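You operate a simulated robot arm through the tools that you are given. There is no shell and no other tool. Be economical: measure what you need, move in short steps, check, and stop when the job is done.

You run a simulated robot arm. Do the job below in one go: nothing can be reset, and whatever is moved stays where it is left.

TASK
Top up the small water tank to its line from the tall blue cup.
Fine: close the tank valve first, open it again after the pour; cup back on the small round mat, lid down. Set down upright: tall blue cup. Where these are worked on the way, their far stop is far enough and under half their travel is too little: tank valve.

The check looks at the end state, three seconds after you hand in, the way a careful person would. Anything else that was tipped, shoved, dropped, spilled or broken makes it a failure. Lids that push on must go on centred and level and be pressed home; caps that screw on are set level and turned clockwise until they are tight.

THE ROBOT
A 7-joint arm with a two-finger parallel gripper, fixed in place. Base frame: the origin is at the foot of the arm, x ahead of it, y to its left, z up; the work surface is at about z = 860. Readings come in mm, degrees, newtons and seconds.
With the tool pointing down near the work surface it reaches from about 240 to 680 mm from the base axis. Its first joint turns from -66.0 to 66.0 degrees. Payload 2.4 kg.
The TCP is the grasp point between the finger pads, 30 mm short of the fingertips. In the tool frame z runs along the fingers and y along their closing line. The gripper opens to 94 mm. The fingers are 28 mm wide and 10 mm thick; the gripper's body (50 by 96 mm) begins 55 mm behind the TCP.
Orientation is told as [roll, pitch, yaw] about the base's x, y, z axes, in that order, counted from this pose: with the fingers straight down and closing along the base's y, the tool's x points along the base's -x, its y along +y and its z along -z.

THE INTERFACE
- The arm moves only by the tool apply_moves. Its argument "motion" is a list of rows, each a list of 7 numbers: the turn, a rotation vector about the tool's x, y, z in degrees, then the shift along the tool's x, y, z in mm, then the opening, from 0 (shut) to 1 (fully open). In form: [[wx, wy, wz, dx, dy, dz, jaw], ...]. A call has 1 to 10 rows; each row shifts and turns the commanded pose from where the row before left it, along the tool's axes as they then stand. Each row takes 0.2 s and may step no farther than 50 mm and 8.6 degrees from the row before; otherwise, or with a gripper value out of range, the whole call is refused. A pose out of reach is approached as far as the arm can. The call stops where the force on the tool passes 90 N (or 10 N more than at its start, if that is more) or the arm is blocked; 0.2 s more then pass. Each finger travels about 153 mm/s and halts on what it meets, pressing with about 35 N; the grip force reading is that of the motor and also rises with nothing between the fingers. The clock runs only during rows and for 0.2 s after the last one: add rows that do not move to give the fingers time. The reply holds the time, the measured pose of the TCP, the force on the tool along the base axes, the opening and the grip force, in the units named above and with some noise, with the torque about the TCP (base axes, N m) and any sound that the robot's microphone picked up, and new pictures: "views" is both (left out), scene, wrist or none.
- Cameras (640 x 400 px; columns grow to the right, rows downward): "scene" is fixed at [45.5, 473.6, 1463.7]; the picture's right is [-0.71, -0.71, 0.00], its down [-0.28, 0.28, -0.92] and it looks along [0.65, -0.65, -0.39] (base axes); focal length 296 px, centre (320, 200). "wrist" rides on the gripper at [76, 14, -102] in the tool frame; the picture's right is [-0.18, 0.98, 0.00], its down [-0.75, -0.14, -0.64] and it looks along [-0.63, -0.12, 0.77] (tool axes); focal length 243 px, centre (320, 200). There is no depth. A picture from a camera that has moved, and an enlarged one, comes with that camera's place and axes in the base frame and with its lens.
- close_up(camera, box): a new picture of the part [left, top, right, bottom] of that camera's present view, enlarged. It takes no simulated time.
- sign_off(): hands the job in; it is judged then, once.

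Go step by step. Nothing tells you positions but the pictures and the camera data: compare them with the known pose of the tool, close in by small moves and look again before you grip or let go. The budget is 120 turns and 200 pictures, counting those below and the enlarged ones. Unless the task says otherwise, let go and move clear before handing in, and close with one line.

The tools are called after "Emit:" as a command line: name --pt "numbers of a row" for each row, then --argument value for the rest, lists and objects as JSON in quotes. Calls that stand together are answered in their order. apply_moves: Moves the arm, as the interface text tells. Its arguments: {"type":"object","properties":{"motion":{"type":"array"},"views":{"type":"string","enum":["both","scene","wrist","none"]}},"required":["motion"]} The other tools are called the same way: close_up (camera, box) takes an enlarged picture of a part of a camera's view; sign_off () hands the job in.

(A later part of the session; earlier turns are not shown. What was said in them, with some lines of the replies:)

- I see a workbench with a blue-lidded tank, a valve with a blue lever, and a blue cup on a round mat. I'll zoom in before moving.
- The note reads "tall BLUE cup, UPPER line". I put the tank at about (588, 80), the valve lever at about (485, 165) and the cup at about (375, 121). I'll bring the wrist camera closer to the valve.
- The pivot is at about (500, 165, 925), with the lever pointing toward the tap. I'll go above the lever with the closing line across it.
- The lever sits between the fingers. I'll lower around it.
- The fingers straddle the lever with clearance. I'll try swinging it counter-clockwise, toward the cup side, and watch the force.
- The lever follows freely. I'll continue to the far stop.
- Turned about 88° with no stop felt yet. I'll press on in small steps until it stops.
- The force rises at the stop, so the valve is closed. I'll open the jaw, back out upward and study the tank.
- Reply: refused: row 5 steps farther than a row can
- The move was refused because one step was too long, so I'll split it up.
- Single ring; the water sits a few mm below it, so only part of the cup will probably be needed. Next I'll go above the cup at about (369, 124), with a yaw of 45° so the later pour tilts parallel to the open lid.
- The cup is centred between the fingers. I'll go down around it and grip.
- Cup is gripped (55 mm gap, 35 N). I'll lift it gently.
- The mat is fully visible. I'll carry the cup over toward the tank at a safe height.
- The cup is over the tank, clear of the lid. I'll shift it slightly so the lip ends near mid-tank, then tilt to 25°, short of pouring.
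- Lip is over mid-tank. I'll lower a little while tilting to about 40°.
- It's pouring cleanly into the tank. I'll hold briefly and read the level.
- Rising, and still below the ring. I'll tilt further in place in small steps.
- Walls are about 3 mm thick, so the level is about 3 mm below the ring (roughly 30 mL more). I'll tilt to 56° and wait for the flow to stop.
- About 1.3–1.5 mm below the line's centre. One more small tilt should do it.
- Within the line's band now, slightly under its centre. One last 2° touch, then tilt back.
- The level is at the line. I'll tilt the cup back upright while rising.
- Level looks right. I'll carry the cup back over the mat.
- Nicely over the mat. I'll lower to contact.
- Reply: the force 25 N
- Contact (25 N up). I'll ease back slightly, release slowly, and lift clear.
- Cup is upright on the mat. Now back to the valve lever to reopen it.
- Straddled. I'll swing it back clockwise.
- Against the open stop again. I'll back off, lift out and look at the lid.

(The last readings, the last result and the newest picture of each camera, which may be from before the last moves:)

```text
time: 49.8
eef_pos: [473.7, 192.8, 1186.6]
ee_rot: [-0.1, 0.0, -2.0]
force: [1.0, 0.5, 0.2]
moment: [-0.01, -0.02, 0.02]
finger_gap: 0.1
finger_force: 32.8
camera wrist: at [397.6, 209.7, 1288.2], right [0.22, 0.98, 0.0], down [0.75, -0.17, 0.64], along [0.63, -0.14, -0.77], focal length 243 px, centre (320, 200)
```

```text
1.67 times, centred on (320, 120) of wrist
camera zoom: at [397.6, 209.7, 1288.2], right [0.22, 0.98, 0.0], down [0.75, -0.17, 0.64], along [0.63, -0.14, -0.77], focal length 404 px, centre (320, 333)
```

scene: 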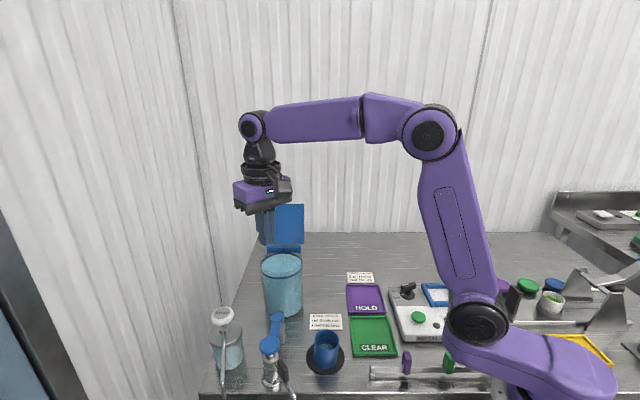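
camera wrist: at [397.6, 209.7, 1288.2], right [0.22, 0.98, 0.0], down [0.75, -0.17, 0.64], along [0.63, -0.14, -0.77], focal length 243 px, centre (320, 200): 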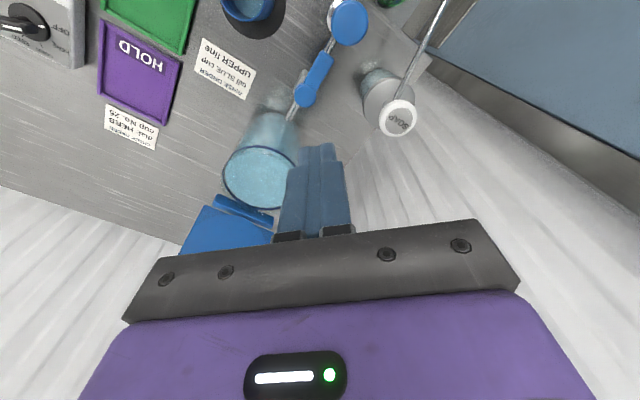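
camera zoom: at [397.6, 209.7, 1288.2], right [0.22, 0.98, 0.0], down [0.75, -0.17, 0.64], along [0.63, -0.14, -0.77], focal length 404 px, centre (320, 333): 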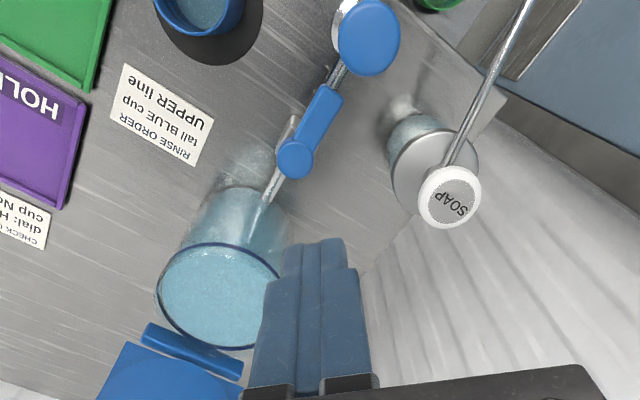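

Valve is open again and the level holds. I'll move to where the wrist camera sees the lid well.

Emit:
apply_moves --pt "0 0 0 -1 -42 -9 0" --pt "0 0 0 -1 -42 -9 0" --pt "0 0 0 -1 -42 -9 0" --pt "0 0 0 -1 -42 -9 0" --pt "0 0 0 -1 -42 -9 0" --pt "0 0 0 -1 -42 -9 0" --pt "0 0 0 0 0 0 0"

Emit:
close_up --camera "wrist" --box '[300, 90, 540, 240]'

Emit:
close_up --camera "scene" --box '[252, 196, 316, 256]'

```text
time: 51.4
eef_pos: [471.2, -60.7, 1239.4]
ee_rot: [0.1, 0.0, -2.1]
force: [-0.1, 0.6, 0.2]
moment: [-0.01, 0.0, 0.03]
finger_gap: 0.0
finger_force: 33.3
camera wrist: at [395.4, -43.3, 1341.6], right [0.22, 0.98, 0.0], down [0.75, -0.17, 0.64], along [0.63, -0.14, -0.77], focal length 243 px, centre (320, 200)
```

scene: 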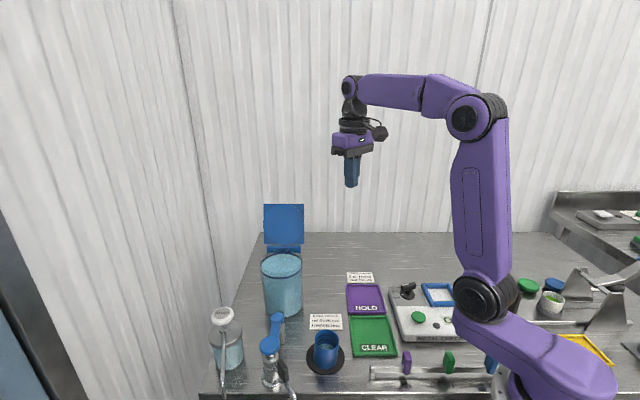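
wrist: 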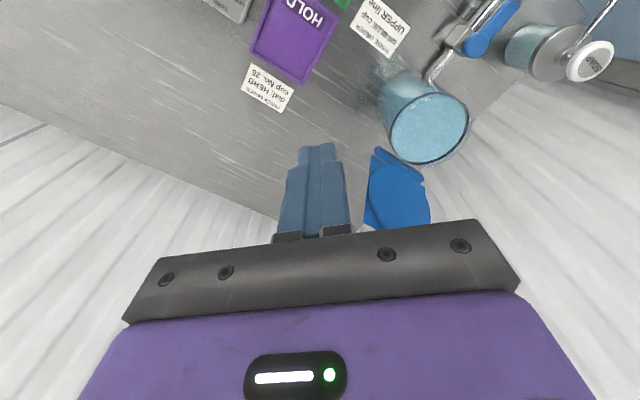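

```text
2.67 times, centred on (420, 165) of wrist
camera zoom: at [395.4, -43.3, 1341.6], right [0.22, 0.98, 0.0], down [0.75, -0.17, 0.64], along [0.63, -0.14, -0.77], focal length 647 px, centre (53, 293)
```

zoom: 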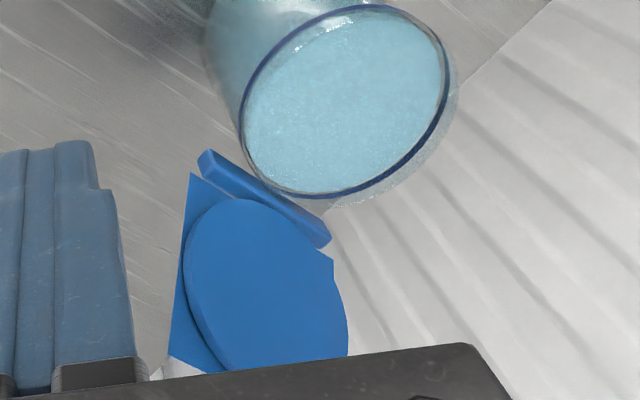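

```text
6.67 times, centred on (284, 226) of scene
camera zoom: at [45.5, 473.6, 1463.7], right [-0.71, -0.71, 0.0], down [-0.28, 0.28, -0.92], along [0.65, -0.65, -0.39], focal length 1970 px, centre (560, 27)
```

zoom: 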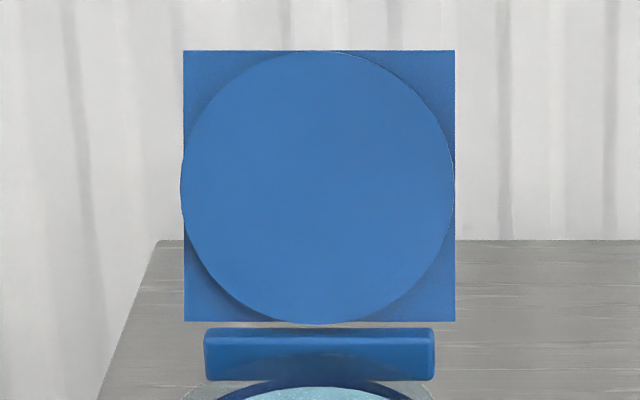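

The lid leans back about 22°, with its near-side top corner at about (621, -39, 1125). I'll go behind its right-hand edge with closed fingers, staying high first.

Emit:
apply_moves --pt "0 0 -8 0 0 0 0" --pt "0 0 -8 0 0 0 0" --pt "0 0 -8 0 0 0 0" --pt "0 0 -8 0 0 0 0" --pt "0 0 -8 0 0 0 0" --pt "0 0 -7 -20 -20 8 0" --pt "0 0 0 -28 -27 12 0" --pt "0 0 0 -28 -27 12 0" --pt "0 0 0 -28 -27 12 0" --pt "0 0 0 -28 -27 12 0"

Emit:
close_up --camera "scene" --box '[230, 150, 358, 250]'

```text
time: 53.6
eef_pos: [626.2, -61.8, 1184.6]
ee_rot: [0.1, 0.0, 44.9]
force: [0.3, -1.2, 0.8]
moment: [0.02, -0.03, -0.02]
finger_gap: 0.0
finger_force: 33.1
out of reach, approached as far as the arm can: row 10
camera wrist: at [562.5, -106.0, 1287.8], right [-0.56, 0.83, 0.0], down [0.63, 0.43, 0.64], along [0.53, 0.36, -0.77], focal length 243 px, centre (320, 200)
```

scene: 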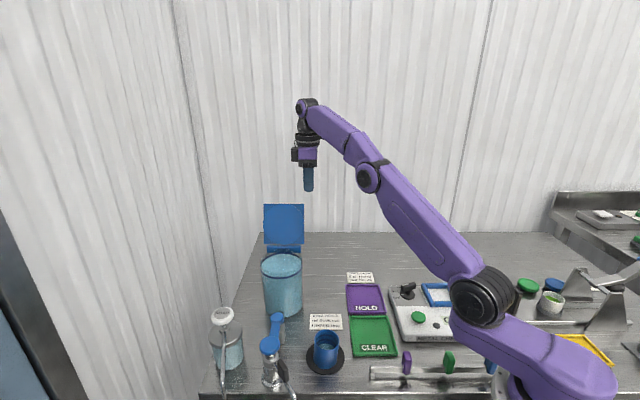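
wrist: 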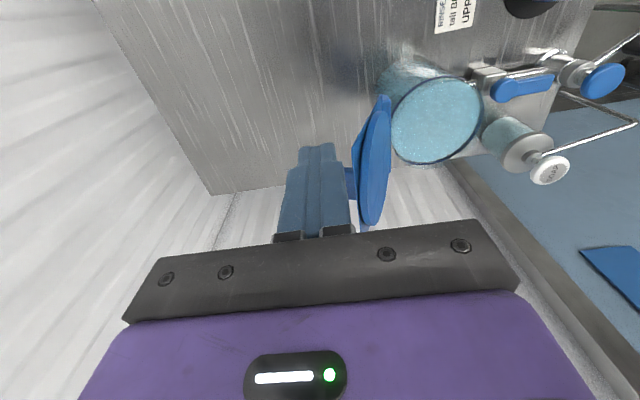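

```text
4.00 times, centred on (294, 200) of scene
camera zoom: at [45.5, 473.6, 1463.7], right [-0.71, -0.71, 0.0], down [-0.28, 0.28, -0.92], along [0.65, -0.65, -0.39], focal length 1182 px, centre (424, 200)
```

zoom: 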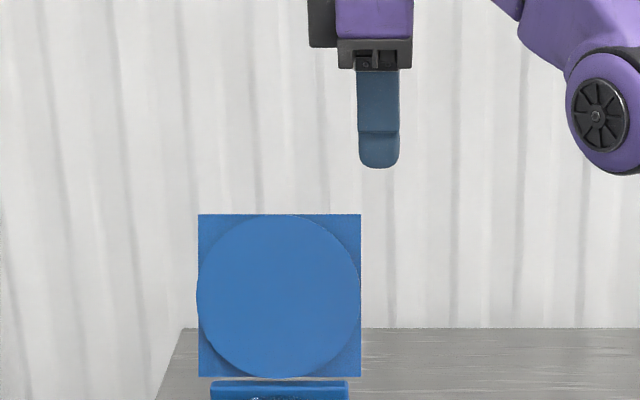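

The arm is at its reach limit tool-down. Instead I'll lay the gripper horizontal (as in the pour) and straddle the lid's right edge from the side. First back off and tilt.

Emit:
apply_moves --pt "0 0 0 40 0 0 0" --pt "0 0 0 30 0 0 0.2" --pt "0 -8 0 0 0 0 0.4" --pt "0 -8 0 0 0 0 0.6" --pt "0 -8 0 0 0 0 0.6" --pt "0 -8 0 0 0 0 0.6" --pt "0 -8 0 0 0 0 0.6" --pt "0 -8 0 0 0 0 0.6" --pt "0 -8 0 0 0 0 0.6" --pt "0 -8 0 0 0 0 0.6" --views "none"

Emit:
apply_moves --pt "0 -8 0 0 0 0 0.6" --pt "0 -8 0 0 0 0 0.6" --pt "0 -8 0 0 0 0 0.6" --pt "0 0 0 0 0 0 0.6"

```text
time: 55.8
eef_pos: [577.5, -111.2, 1184.5]
ee_rot: [-0.1, -64.1, 45.1]
force: [0.6, 0.6, -0.5]
moment: [0.02, 0.0, 0.0]
finger_gap: 56.5
finger_force: 0.0
```

```text
time: 56.8
eef_pos: [577.7, -112.7, 1184.4]
ee_rot: [-0.4, -88.2, 45.3]
force: [0.4, 0.2, 0.3]
moment: [-0.02, 0.01, -0.01]
finger_gap: 56.5
finger_force: 0.1
camera wrist: at [492.5, -176.6, 1111.5], right [-0.69, 0.7, 0.18], down [-0.34, -0.54, 0.77], along [0.64, 0.47, 0.61], focal length 243 px, centre (320, 200)
```

scene: 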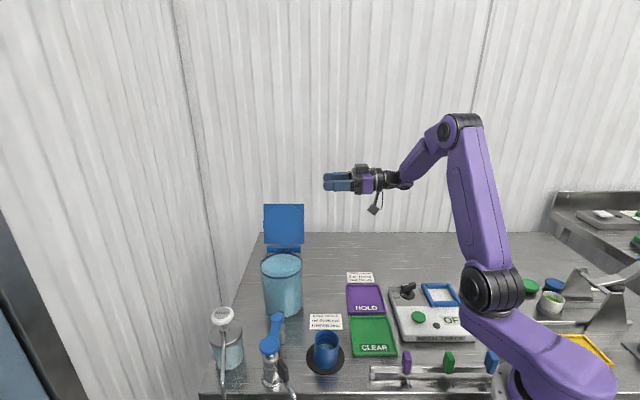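
wrist: 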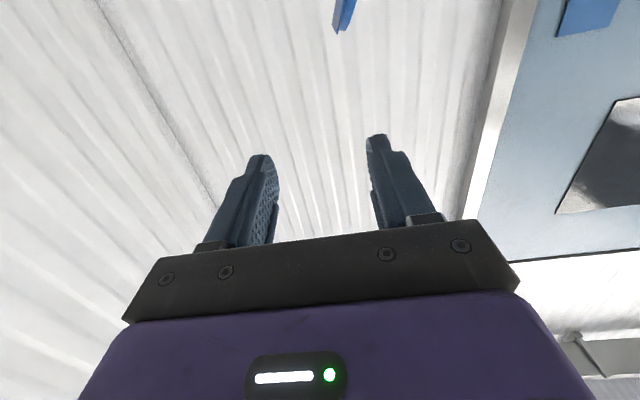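

Emit:
apply_moves --pt "0 -1.8 0 26.5 9.8 7 0.6" --pt "0 0 0 26.5 9.8 7 0.6" --pt "0 0 0 26.5 9.8 7 0.6" --pt "0 0 7.5 0 0 0 0.6" --pt "0 0 7.5 0 0 0 0.6" --pt "0 0 7 0 0 0 0.6" --pt "0 0 0 0 0 0 0.6"

Emit:
close_up --camera "scene" --box '[246, 180, 374, 280]'

Emit:
close_up --camera "wrist" --box '[160, 0, 480, 240]'

```text
time: 58.4
eef_pos: [570.1, -78.1, 1103.5]
ee_rot: [89.5, -68.0, -44.6]
force: [-0.9, 0.3, -0.4]
moment: [0.03, -0.02, 0.02]
finger_gap: 56.3
finger_force: 0.1
camera wrist: at [467.8, -120.4, 1039.3], right [-0.59, 0.6, 0.54], down [-0.16, -0.75, 0.65], along [0.79, 0.3, 0.54], focal length 243 px, centre (320, 200)
```

scene: 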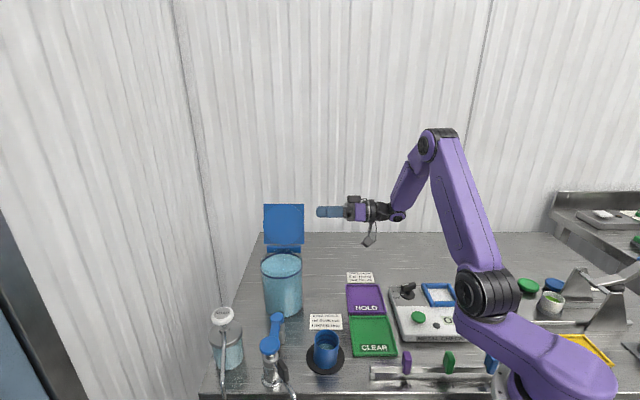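
wrist: 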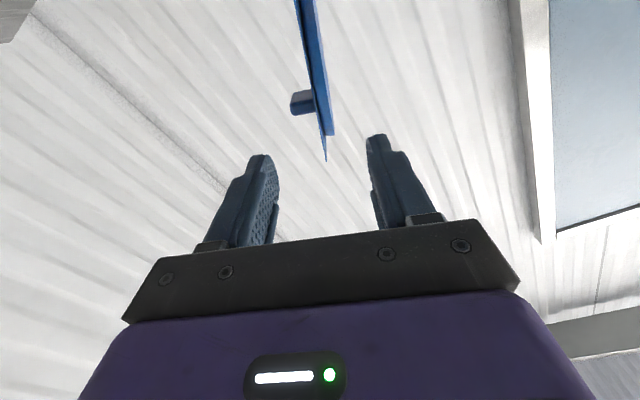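

```text
4.00 times, centred on (310, 230) of scene
camera zoom: at [45.5, 473.6, 1463.7], right [-0.71, -0.71, 0.0], down [-0.28, 0.28, -0.92], along [0.65, -0.65, -0.39], focal length 1182 px, centre (360, 80)
```

zoom: 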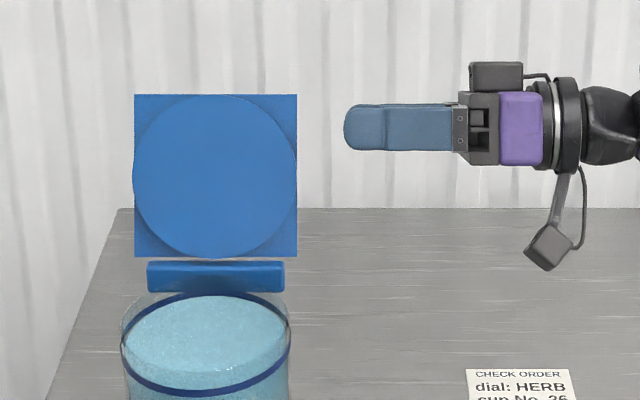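

```text
1.67 times, centred on (320, 120) of wrist
camera zoom: at [467.8, -120.4, 1039.3], right [-0.59, 0.6, 0.54], down [-0.16, -0.75, 0.65], along [0.79, 0.3, 0.54], focal length 404 px, centre (320, 333)
```

zoom: 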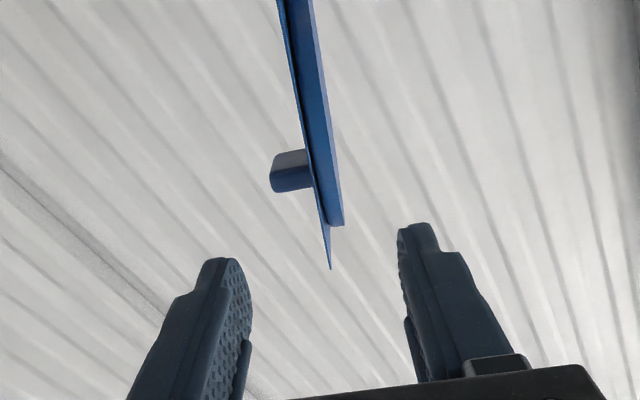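

Edge-on view: the thin plate lies midway between the fingers, with a knob on its back. I'll slide in to straddle the edge.

Emit:
apply_moves --pt "0 0 0 0 0 20 0.6" --pt "0 0 0 0 0 20 0.6" --pt "0 0 0 0 0 15 0.6" --pt "0 0 0 0 0 0 0.6"

Emit:
close_up --camera "scene" --box '[246, 180, 374, 280]'

Emit:
close_up --camera "wrist" --box '[160, 0, 480, 240]'

```text
time: 59.4
eef_pos: [608.7, -36.5, 1104.9]
ee_rot: [89.5, -68.0, -44.6]
force: [0.3, 0.3, -0.6]
moment: [0.06, 0.01, -0.03]
finger_gap: 56.6
finger_force: 0.1
camera wrist: at [507.0, -80.5, 1039.9], right [-0.59, 0.6, 0.54], down [-0.16, -0.74, 0.65], along [0.79, 0.3, 0.54], focal length 243 px, centre (320, 200)
```

scene: 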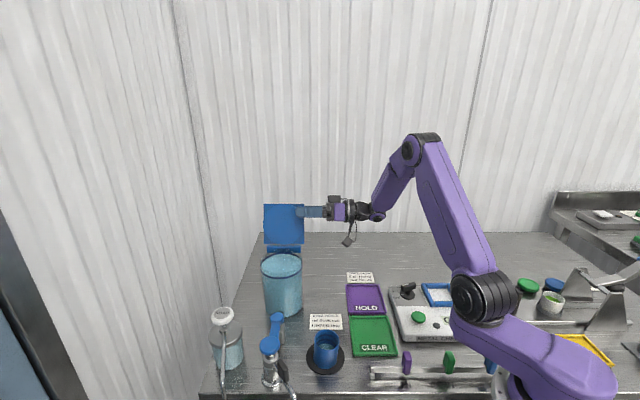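
wrist: 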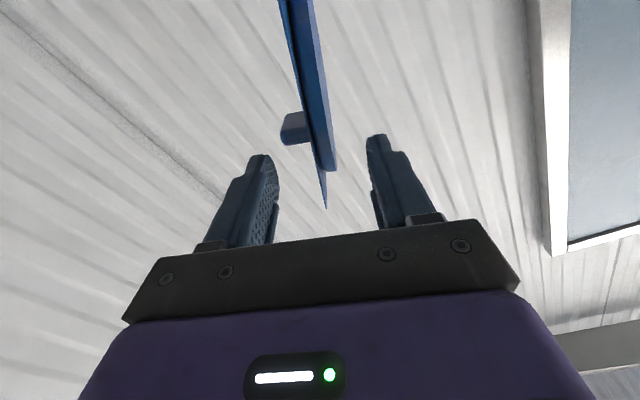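

```text
4.00 times, centred on (310, 230) of scene
camera zoom: at [45.5, 473.6, 1463.7], right [-0.71, -0.71, 0.0], down [-0.28, 0.28, -0.92], along [0.65, -0.65, -0.39], focal length 1182 px, centre (360, 80)
```

zoom: 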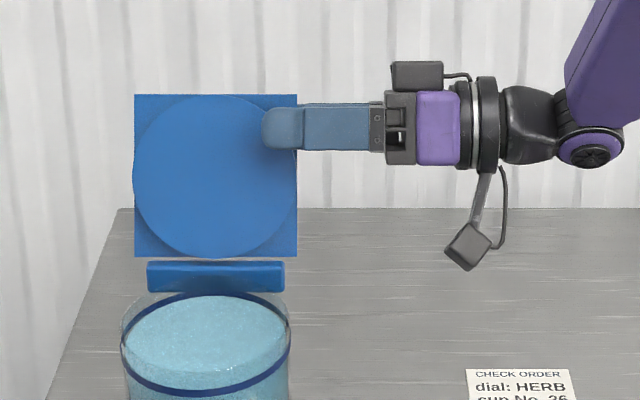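

```text
1.67 times, centred on (320, 120) of wrist
camera zoom: at [507.0, -80.5, 1039.9], right [-0.59, 0.6, 0.54], down [-0.16, -0.74, 0.65], along [0.79, 0.3, 0.54], focal length 404 px, centre (320, 333)
```

zoom: 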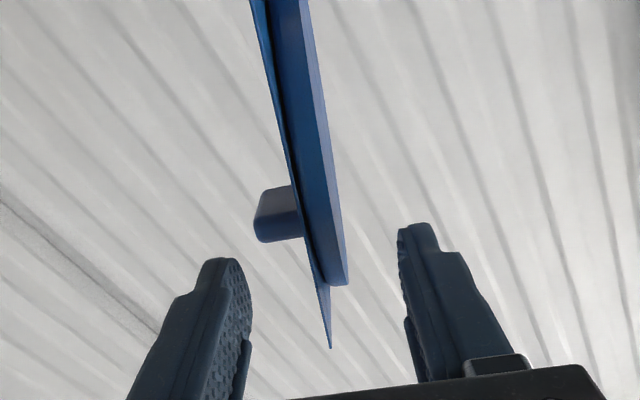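

Fingertips straddle about 25 mm of the edge. I'll swing the lid forward about its hinge in small arcs.

Emit:
apply_moves --pt "0 0 -8 2.5 13.9 0 0.6" --pt "0 0 -8 2.5 13.9 0 0.6" --pt "0 0 -8 2.5 13.9 0 0.6" --pt "0 0 0 0 0 0 0.6"

Emit:
close_up --camera "scene" --box '[246, 180, 374, 280]'

Emit:
close_up --camera "wrist" --box '[160, 0, 480, 240]'

```text
time: 60.4
eef_pos: [580.3, -7.5, 1106.6]
ee_rot: [-85.1, -87.8, 130.1]
force: [0.8, -1.1, 0.1]
moment: [0.02, -0.04, -0.01]
finger_gap: 56.5
finger_force: 0.0
camera wrist: at [498.8, -72.7, 1030.3], right [-0.7, 0.7, 0.15], down [-0.37, -0.53, 0.76], along [0.61, 0.48, 0.63], focal length 243 px, centre (320, 200)
```

scene: 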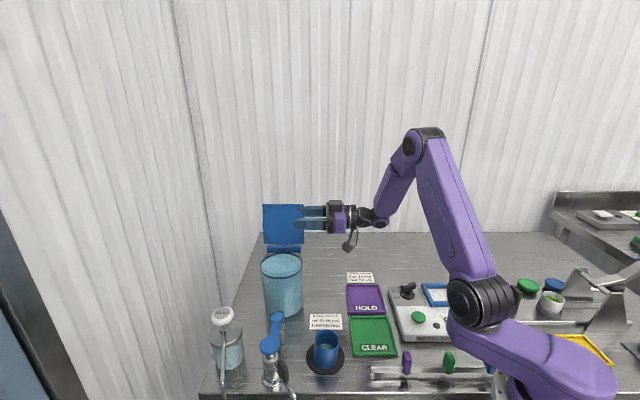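
wrist: 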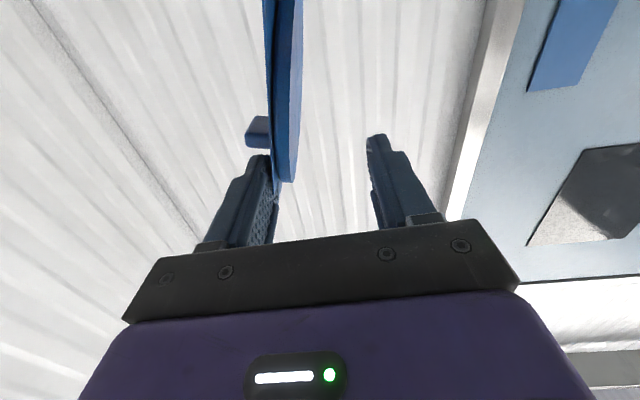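

```text
4.00 times, centred on (310, 230) of scene
camera zoom: at [45.5, 473.6, 1463.7], right [-0.71, -0.71, 0.0], down [-0.28, 0.28, -0.92], along [0.65, -0.65, -0.39], focal length 1182 px, centre (360, 80)
```

zoom: 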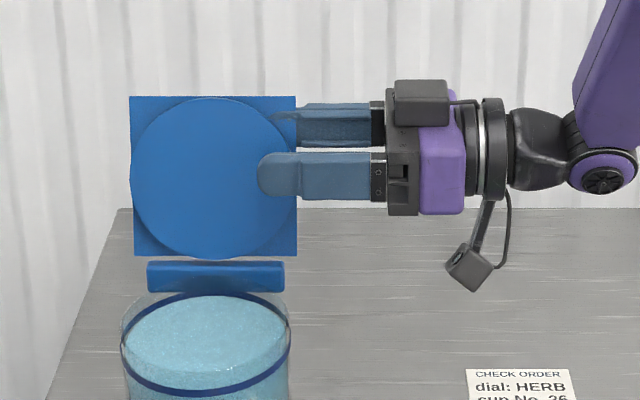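

```text
1.67 times, centred on (320, 120) of wrist
camera zoom: at [498.8, -72.7, 1030.3], right [-0.7, 0.7, 0.15], down [-0.37, -0.53, 0.76], along [0.61, 0.48, 0.63], focal length 404 px, centre (320, 333)
```

zoom: 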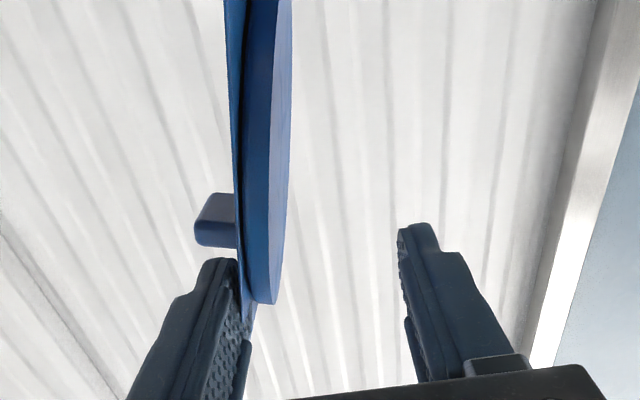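

The rear finger is now carrying the lid. Continuing.

Emit:
apply_moves --pt "0 0 -8 2.5 13.9 0 0.6" --pt "0 0 -8 2.5 13.9 0 0.6" --pt "0 0 -8 2.5 13.9 0 0.6" --pt "0 0 -8 2.5 13.9 0 0.6" --pt "0 0 0 0 0 0 0.6"

Emit:
close_up --camera "scene" --box '[246, 180, 374, 280]'

Emit:
close_up --camera "wrist" --box '[160, 0, 480, 240]'

```text
time: 61.2
eef_pos: [573.8, 20.5, 1095.9]
ee_rot: [-90.7, -66.8, 138.8]
force: [-12.6, -11.1, -0.6]
moment: [0.08, -0.02, -0.57]
finger_gap: 55.6
finger_force: 0.0
stopped in row 3: the force on the tool passed its limit at 107 N (the readings are from after the stop); the commanded pose is now the measured one
camera wrist: at [517.9, -66.9, 1019.9], right [-0.73, 0.65, -0.22], down [-0.56, -0.37, 0.75], along [0.41, 0.66, 0.63], focal length 243 px, centre (320, 200)
```

scene: 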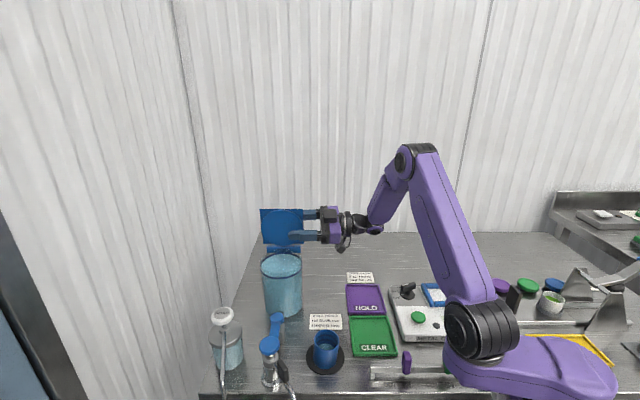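
wrist: 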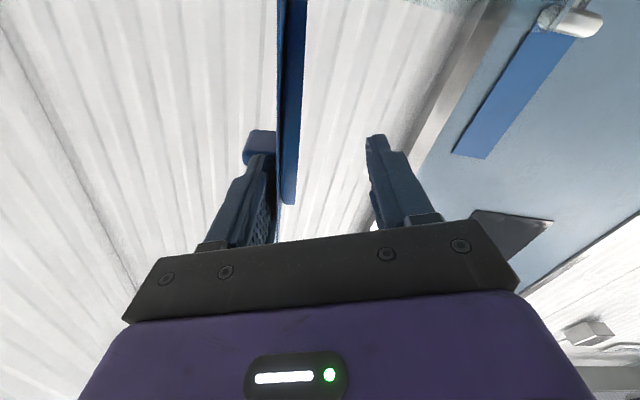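

```text
4.00 times, centred on (310, 230) of scene
camera zoom: at [45.1, 473.2, 1463.8], right [-0.71, -0.71, 0.0], down [-0.28, 0.28, -0.92], along [0.65, -0.65, -0.39], focal length 1182 px, centre (360, 80)
```

zoom: 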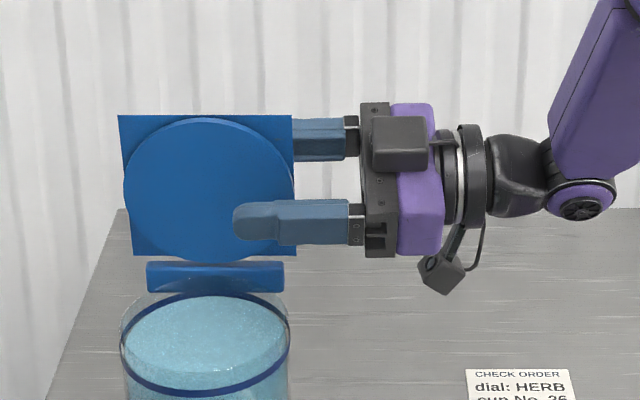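

```text
1.67 times, centred on (320, 120) of wrist
camera zoom: at [517.9, -66.9, 1019.9], right [-0.73, 0.65, -0.22], down [-0.56, -0.37, 0.75], along [0.41, 0.66, 0.63], focal length 404 px, centre (320, 333)
```

zoom: 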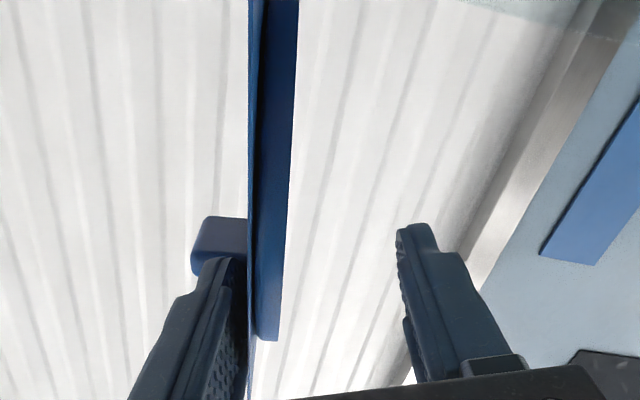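

The fingertip end ran into the lid's back knob; the reading points along the fingers. The lid is already past vertical and holding, so I'll slide out sideways and push it the rest of the way from above.

Emit:
apply_moves --pt "0 0 0 0 0 -10 0.6" --pt "0 0 0 0 0 -20 0.6" --pt "0 0 0 0 0 -25 0.6" --pt "0 0 0 0 0 -25 0.6" --pt "0 0 0 0 0 0 0.6"

Emit:
close_up --camera "scene" --box '[246, 180, 374, 280]'

Emit:
close_up --camera "wrist" --box '[160, 0, 480, 240]'

```text
time: 62.4
eef_pos: [519.2, -34.8, 1097.0]
ee_rot: [-90.8, -66.7, 139.1]
force: [0.8, 0.5, -0.3]
moment: [-0.02, -0.01, 0.03]
finger_gap: 56.3
finger_force: 0.1
camera wrist: at [465.7, -123.2, 1019.3], right [-0.73, 0.65, -0.22], down [-0.55, -0.37, 0.74], along [0.4, 0.66, 0.63], focal length 243 px, centre (320, 200)
```

scene: 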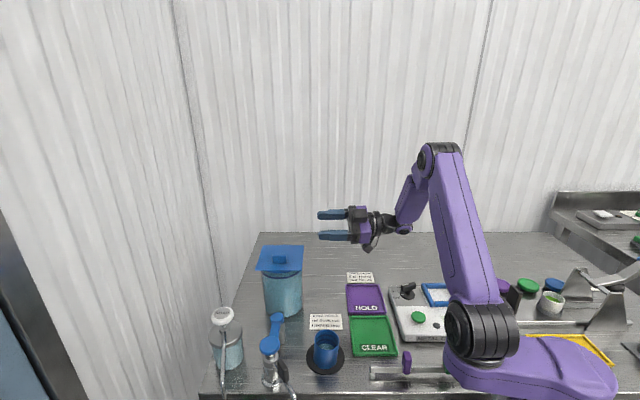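
wrist: 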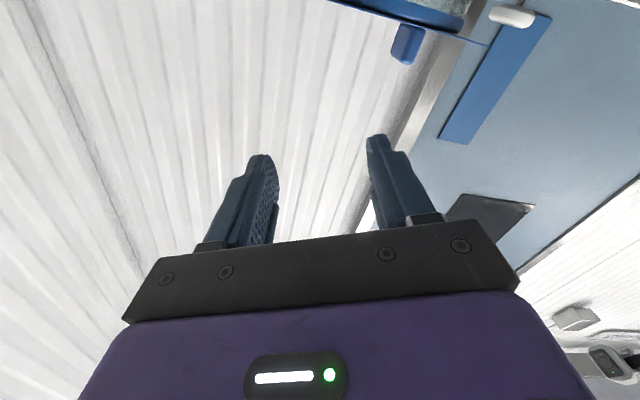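

```text
4.00 times, centred on (310, 230) of scene
camera zoom: at [45.5, 473.6, 1463.7], right [-0.71, -0.71, 0.0], down [-0.28, 0.28, -0.92], along [0.65, -0.65, -0.39], focal length 1182 px, centre (360, 80)
```

zoom: 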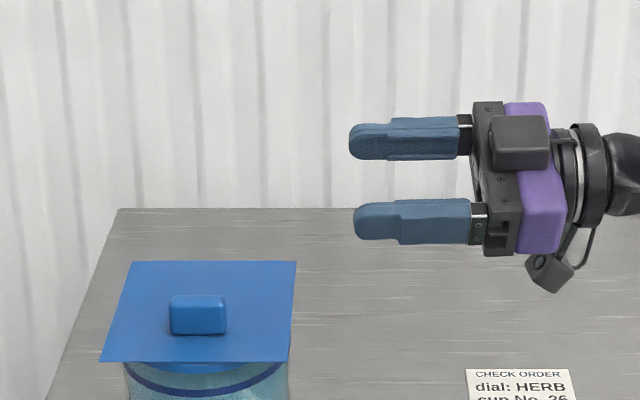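

```text
1.67 times, centred on (320, 120) of wrist
camera zoom: at [465.7, -123.2, 1019.3], right [-0.73, 0.65, -0.22], down [-0.55, -0.37, 0.74], along [0.4, 0.66, 0.63], focal length 404 px, centre (320, 333)
```

zoom: 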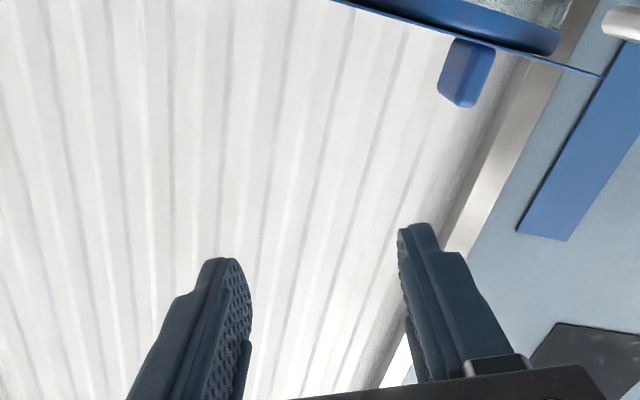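

The lid has swung down onto the tank by itself. I'll raise and turn the gripper tool-down again, then check it's seated.

Emit:
apply_moves --pt "0 0 8 0 0 0 0.4" --pt "0 0 8 0 0 0 0.2" --pt "0 0 6 -40 0 0 0" --pt "0 0 0 -45 0 0 0" --pt "0 8 0 0 0 0 0" --pt "0 8 0 0 0 0 0" --pt "0 8 0 0 0 0 0" --pt "0 8 0 0 0 0 0" --pt "0 8 0 0 0 0 0" --pt "0 8 0 0 0 0 0" --views "none"

Emit:
apply_moves --pt "0 8 0 0 0 0 0" --pt "0 8 0 0 0 0 0" --pt "0 8 0 0 0 0 0" --pt "0 8 0 0 0 0 0" --pt "0 8 0 0 0 0 0" --pt "0 0 0 0 0 0 0"

Emit:
close_up --camera "scene" --box '[240, 230, 320, 280]'

```text
time: 64.6
eef_pos: [516.6, -32.6, 1179.9]
ee_rot: [-1.7, -42.2, 49.5]
force: [0.2, 0.4, -0.8]
moment: [-0.01, 0.02, -0.03]
finger_gap: 0.1
finger_force: 32.6
```

```text
time: 66.0
eef_pos: [516.5, -31.8, 1179.6]
ee_rot: [-1.3, -2.2, 48.4]
force: [-0.1, -0.3, 0.6]
moment: [0.0, -0.02, 0.01]
finger_gap: 0.0
finger_force: 33.0
camera wrist: at [451.2, -81.0, 1279.3], right [-0.61, 0.79, -0.01], down [0.58, 0.46, 0.67], along [0.54, 0.4, -0.74], focal length 243 px, centre (320, 200)
```

scene: 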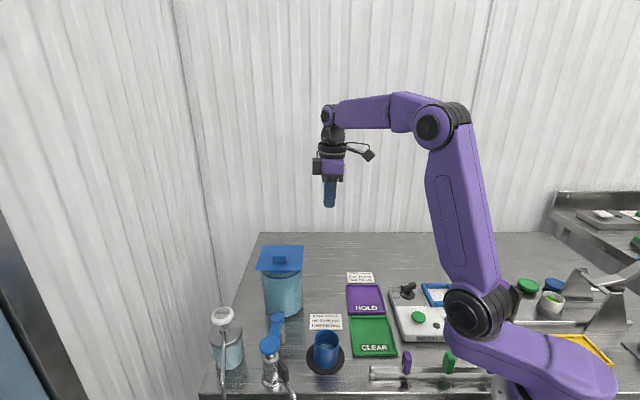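
wrist: 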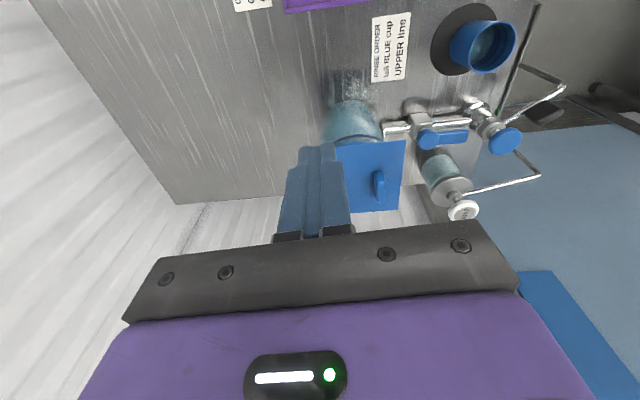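

```text
8.00 times, centred on (280, 255) of scene
camera zoom: at [45.5, 473.6, 1463.7], right [-0.71, -0.71, 0.0], down [-0.28, 0.28, -0.92], along [0.65, -0.65, -0.39], focal length 2364 px, centre (640, -240)
```

zoom: 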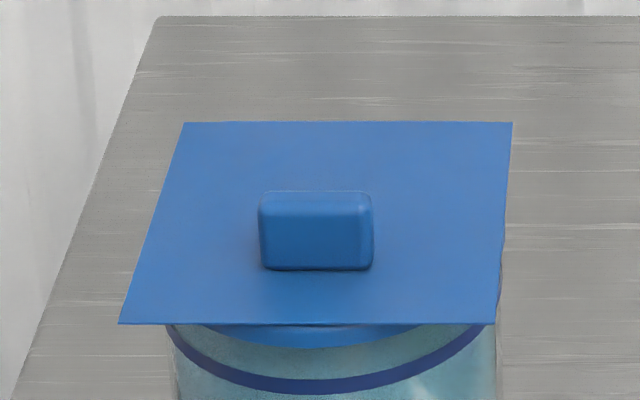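

The lid lies flat on the tank. I'll press gently near its front edge with closed fingers to make sure it's home.

Emit:
apply_moves --pt "0 2.2 0 0 0 0 0" --pt "1.3 0 3.4 0 0 0 0" --pt "0 0 0 -35 12 0 0" --pt "0 0 0 -35 12 0 0" --pt "0 0 0 -35 12 0 0" --pt "0 0 0 -26 12 0 0" --pt "0 0 0 0 0 40 0" --pt "0 0 0 0 0 40 0" --pt "0 0 0 0 0 0 0"

Emit:
close_up --camera "scene" --box '[230, 200, 342, 280]'

Emit:
close_up --camera "wrist" --box '[200, 80, 440, 240]'

```text
time: 68.0
eef_pos: [577.4, 91.6, 1099.4]
ee_rot: [-2.6, -0.2, 45.1]
force: [-0.3, -0.6, 0.6]
moment: [0.02, 0.0, -0.02]
finger_gap: 0.1
finger_force: 32.7
camera wrist: at [511.1, 50.8, 1201.2], right [-0.57, 0.82, -0.04], down [0.61, 0.45, 0.65], along [0.56, 0.34, -0.76], focal length 243 px, centre (320, 200)
```

scene: 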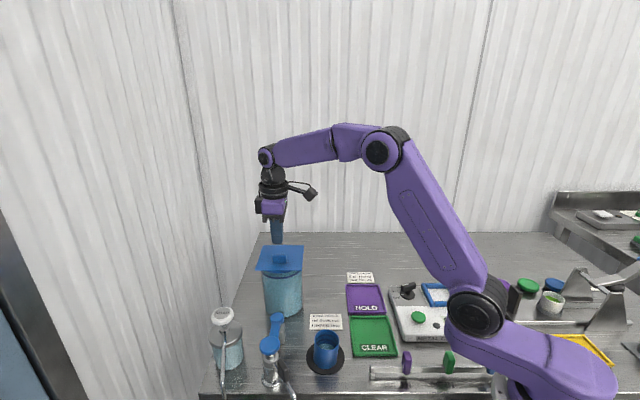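
wrist: 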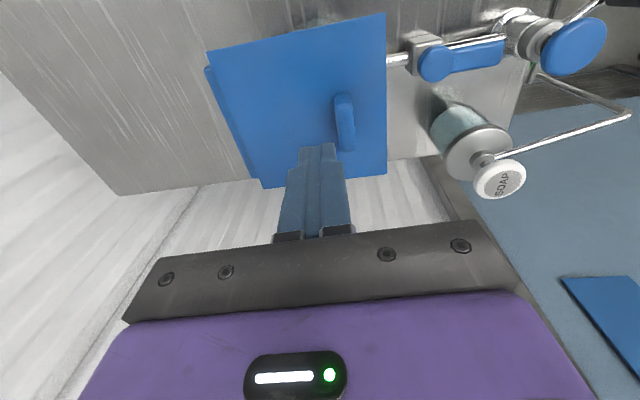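

```text
5.00 times, centred on (286, 240) of scene
camera zoom: at [45.5, 473.6, 1463.7], right [-0.71, -0.71, 0.0], down [-0.28, 0.28, -0.92], along [0.65, -0.65, -0.39], focal length 1478 px, centre (490, 0)
```

zoom: 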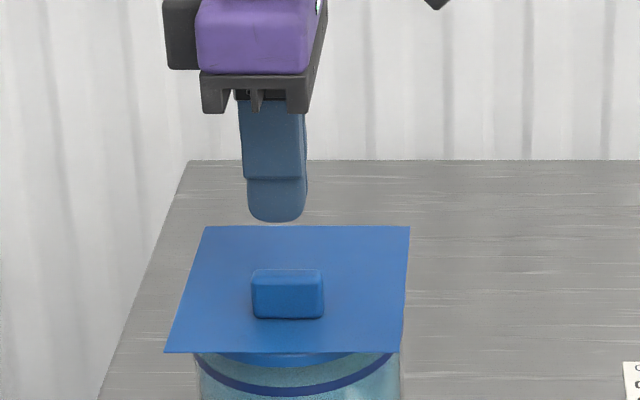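

```text
2.50 times, centred on (320, 160) of wrist
camera zoom: at [511.1, 50.8, 1201.2], right [-0.57, 0.82, -0.04], down [0.61, 0.45, 0.65], along [0.56, 0.34, -0.76], focal length 606 px, centre (320, 300)
```

zoom: 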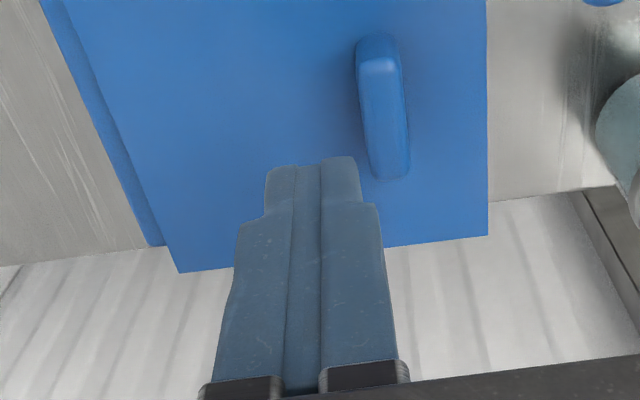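

Emit:
apply_moves --pt "-2.6 0 0 0 18 0 0" --pt "0 0 0 0 0 25 0" --pt "0 0 0 0 0 17 0" --pt "0 0 0 0 0 5 0" --pt "0 0 0 0 0 0 0"

Emit:
close_up --camera "scene" --box '[240, 220, 320, 280]'

```text
time: 68.8
eef_pos: [564.7, 105.3, 1075.3]
ee_rot: [-0.6, -0.9, 45.0]
force: [-19.0, -4.4, 37.5]
moment: [-0.5, 0.9, -0.17]
finger_gap: 0.2
finger_force: 33.2
stopped in row 4: the force on the tool passed its limit at 113 N (the readings are from after the stop); the commanded pose is now the measured one
camera wrist: at [499.2, 60.4, 1176.2], right [-0.56, 0.83, -0.01], down [0.62, 0.43, 0.66], along [0.54, 0.37, -0.76], focal length 243 px, centre (320, 200)
```

scene: 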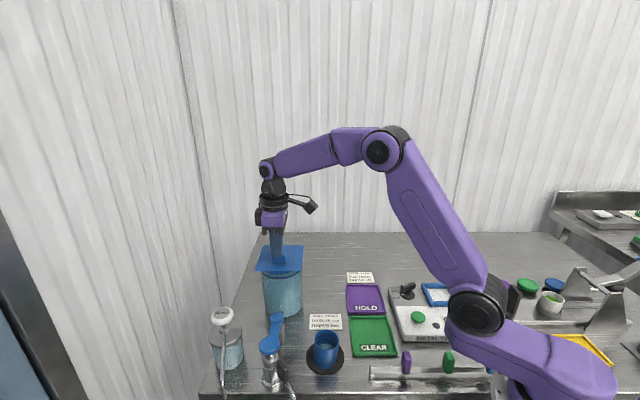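
wrist: 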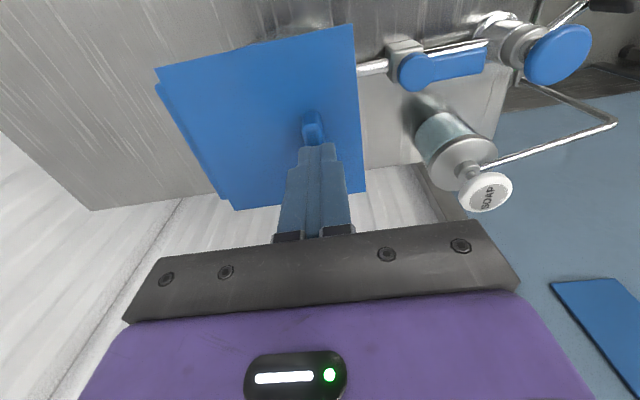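

```text
6.67 times, centred on (280, 250) of scene
camera zoom: at [44.1, 473.3, 1463.8], right [-0.71, -0.71, 0.0], down [-0.28, 0.28, -0.92], along [0.65, -0.65, -0.39], focal length 1970 px, centre (587, -133)
```

zoom: 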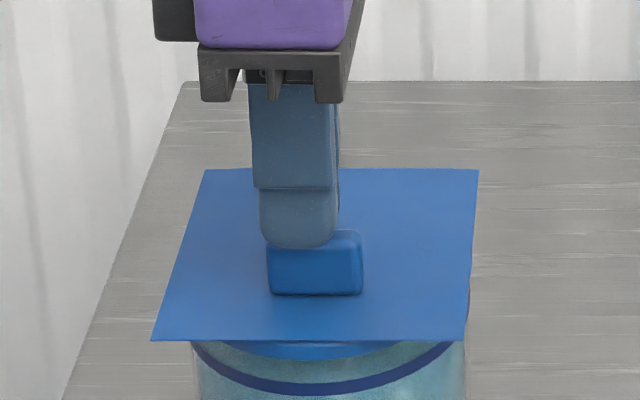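

The fingertips landed on the lid's knob and pressed it firmly down, so the lid is home. I'll lift off and inspect everything.

Emit:
apply_moves --pt "0 0 0 0 0 -20 0" --pt "0 0 0 0 0 -40 0" --pt "0 0 0 0 0 -40 0" --pt "0 0 0 30 0 -30 0" --pt "0 0 0 40 0 0 0" --pt "0 0 0 45 0 0 0" --pt "0 0 0 0 0 0 0"

Emit:
close_up --camera "scene" --box '[240, 230, 320, 280]'

Emit:
close_up --camera "scene" --box '[200, 240, 360, 390]'

Emit:
close_up --camera "wrist" --box '[260, 20, 500, 220]'

```text
time: 70.4
eef_pos: [483.2, 22.7, 1199.3]
ee_rot: [-0.4, -0.9, 45.2]
force: [0.2, 0.3, 0.0]
moment: [-0.03, -0.02, 0.01]
finger_gap: 0.1
finger_force: 33.3
camera wrist: at [416.6, -22.5, 1300.0], right [-0.57, 0.82, 0.0], down [0.62, 0.43, 0.65], along [0.54, 0.37, -0.76], focal length 243 px, centre (320, 200)
```

scene: 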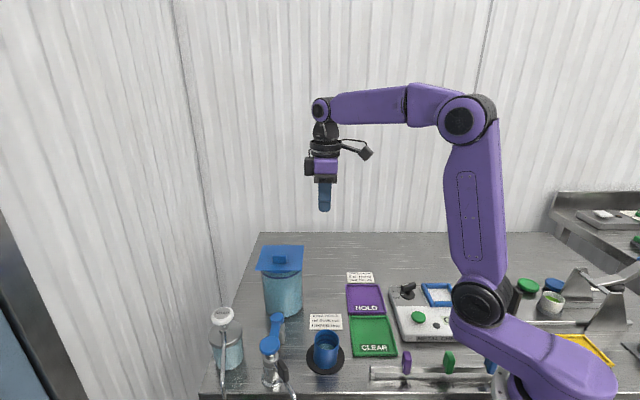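
wrist: 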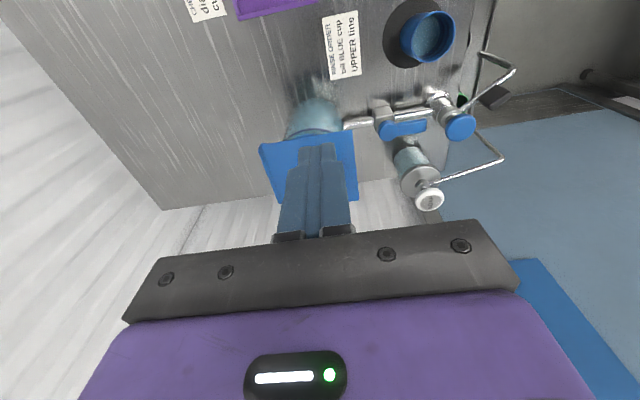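

```text
8.00 times, centred on (280, 255) of scene
camera zoom: at [45.5, 473.6, 1463.7], right [-0.71, -0.71, 0.0], down [-0.28, 0.28, -0.92], along [0.65, -0.65, -0.39], focal length 2364 px, centre (640, -240)
```

zoom: 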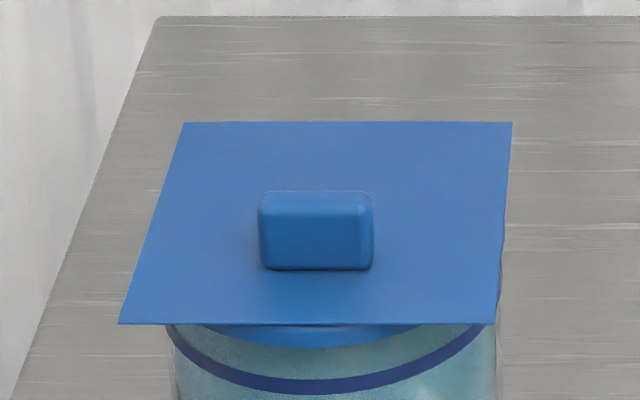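

```text
2.67 times, centred on (280, 315) of scene
camera zoom: at [45.5, 473.6, 1463.7], right [-0.71, -0.71, 0.0], down [-0.28, 0.28, -0.92], along [0.65, -0.65, -0.39], focal length 788 px, centre (427, -107)
```

zoom: 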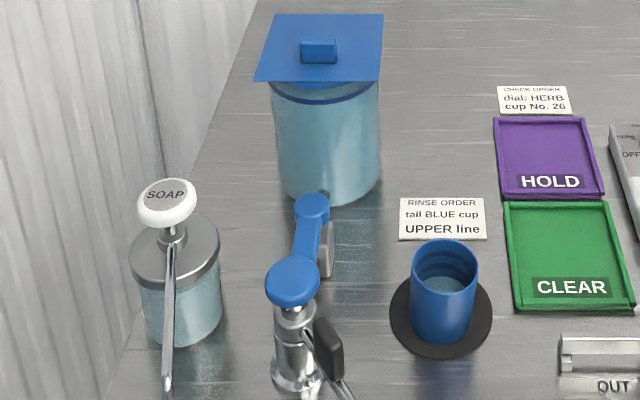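

```text
2.00 times, centred on (380, 120) of wrist
camera zoom: at [416.6, -22.5, 1300.0], right [-0.57, 0.82, 0.0], down [0.62, 0.43, 0.65], along [0.54, 0.37, -0.76], focal length 485 px, centre (200, 360)
```

zoom: 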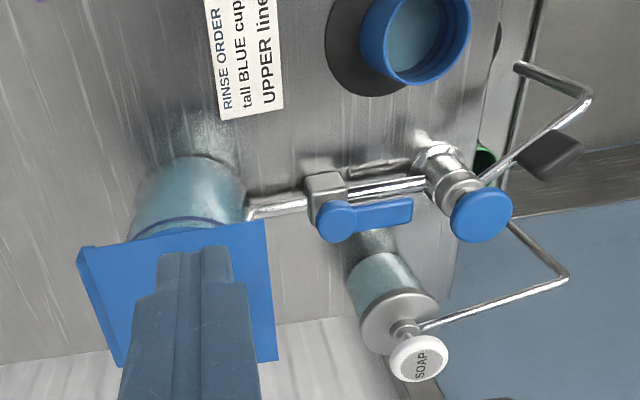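

The tank is at its line with the lid down. The valve is open again, the cup is upright on its mat, and the arm is clear. Handing in.

Emit:
sign_off

```text
The job is handed in.
```

I've handed the job in: I closed the valve, topped the tank up to its line, and opened the valve again. The cup is upright on its mat with some water left in it, and the lid is down and pressed home.
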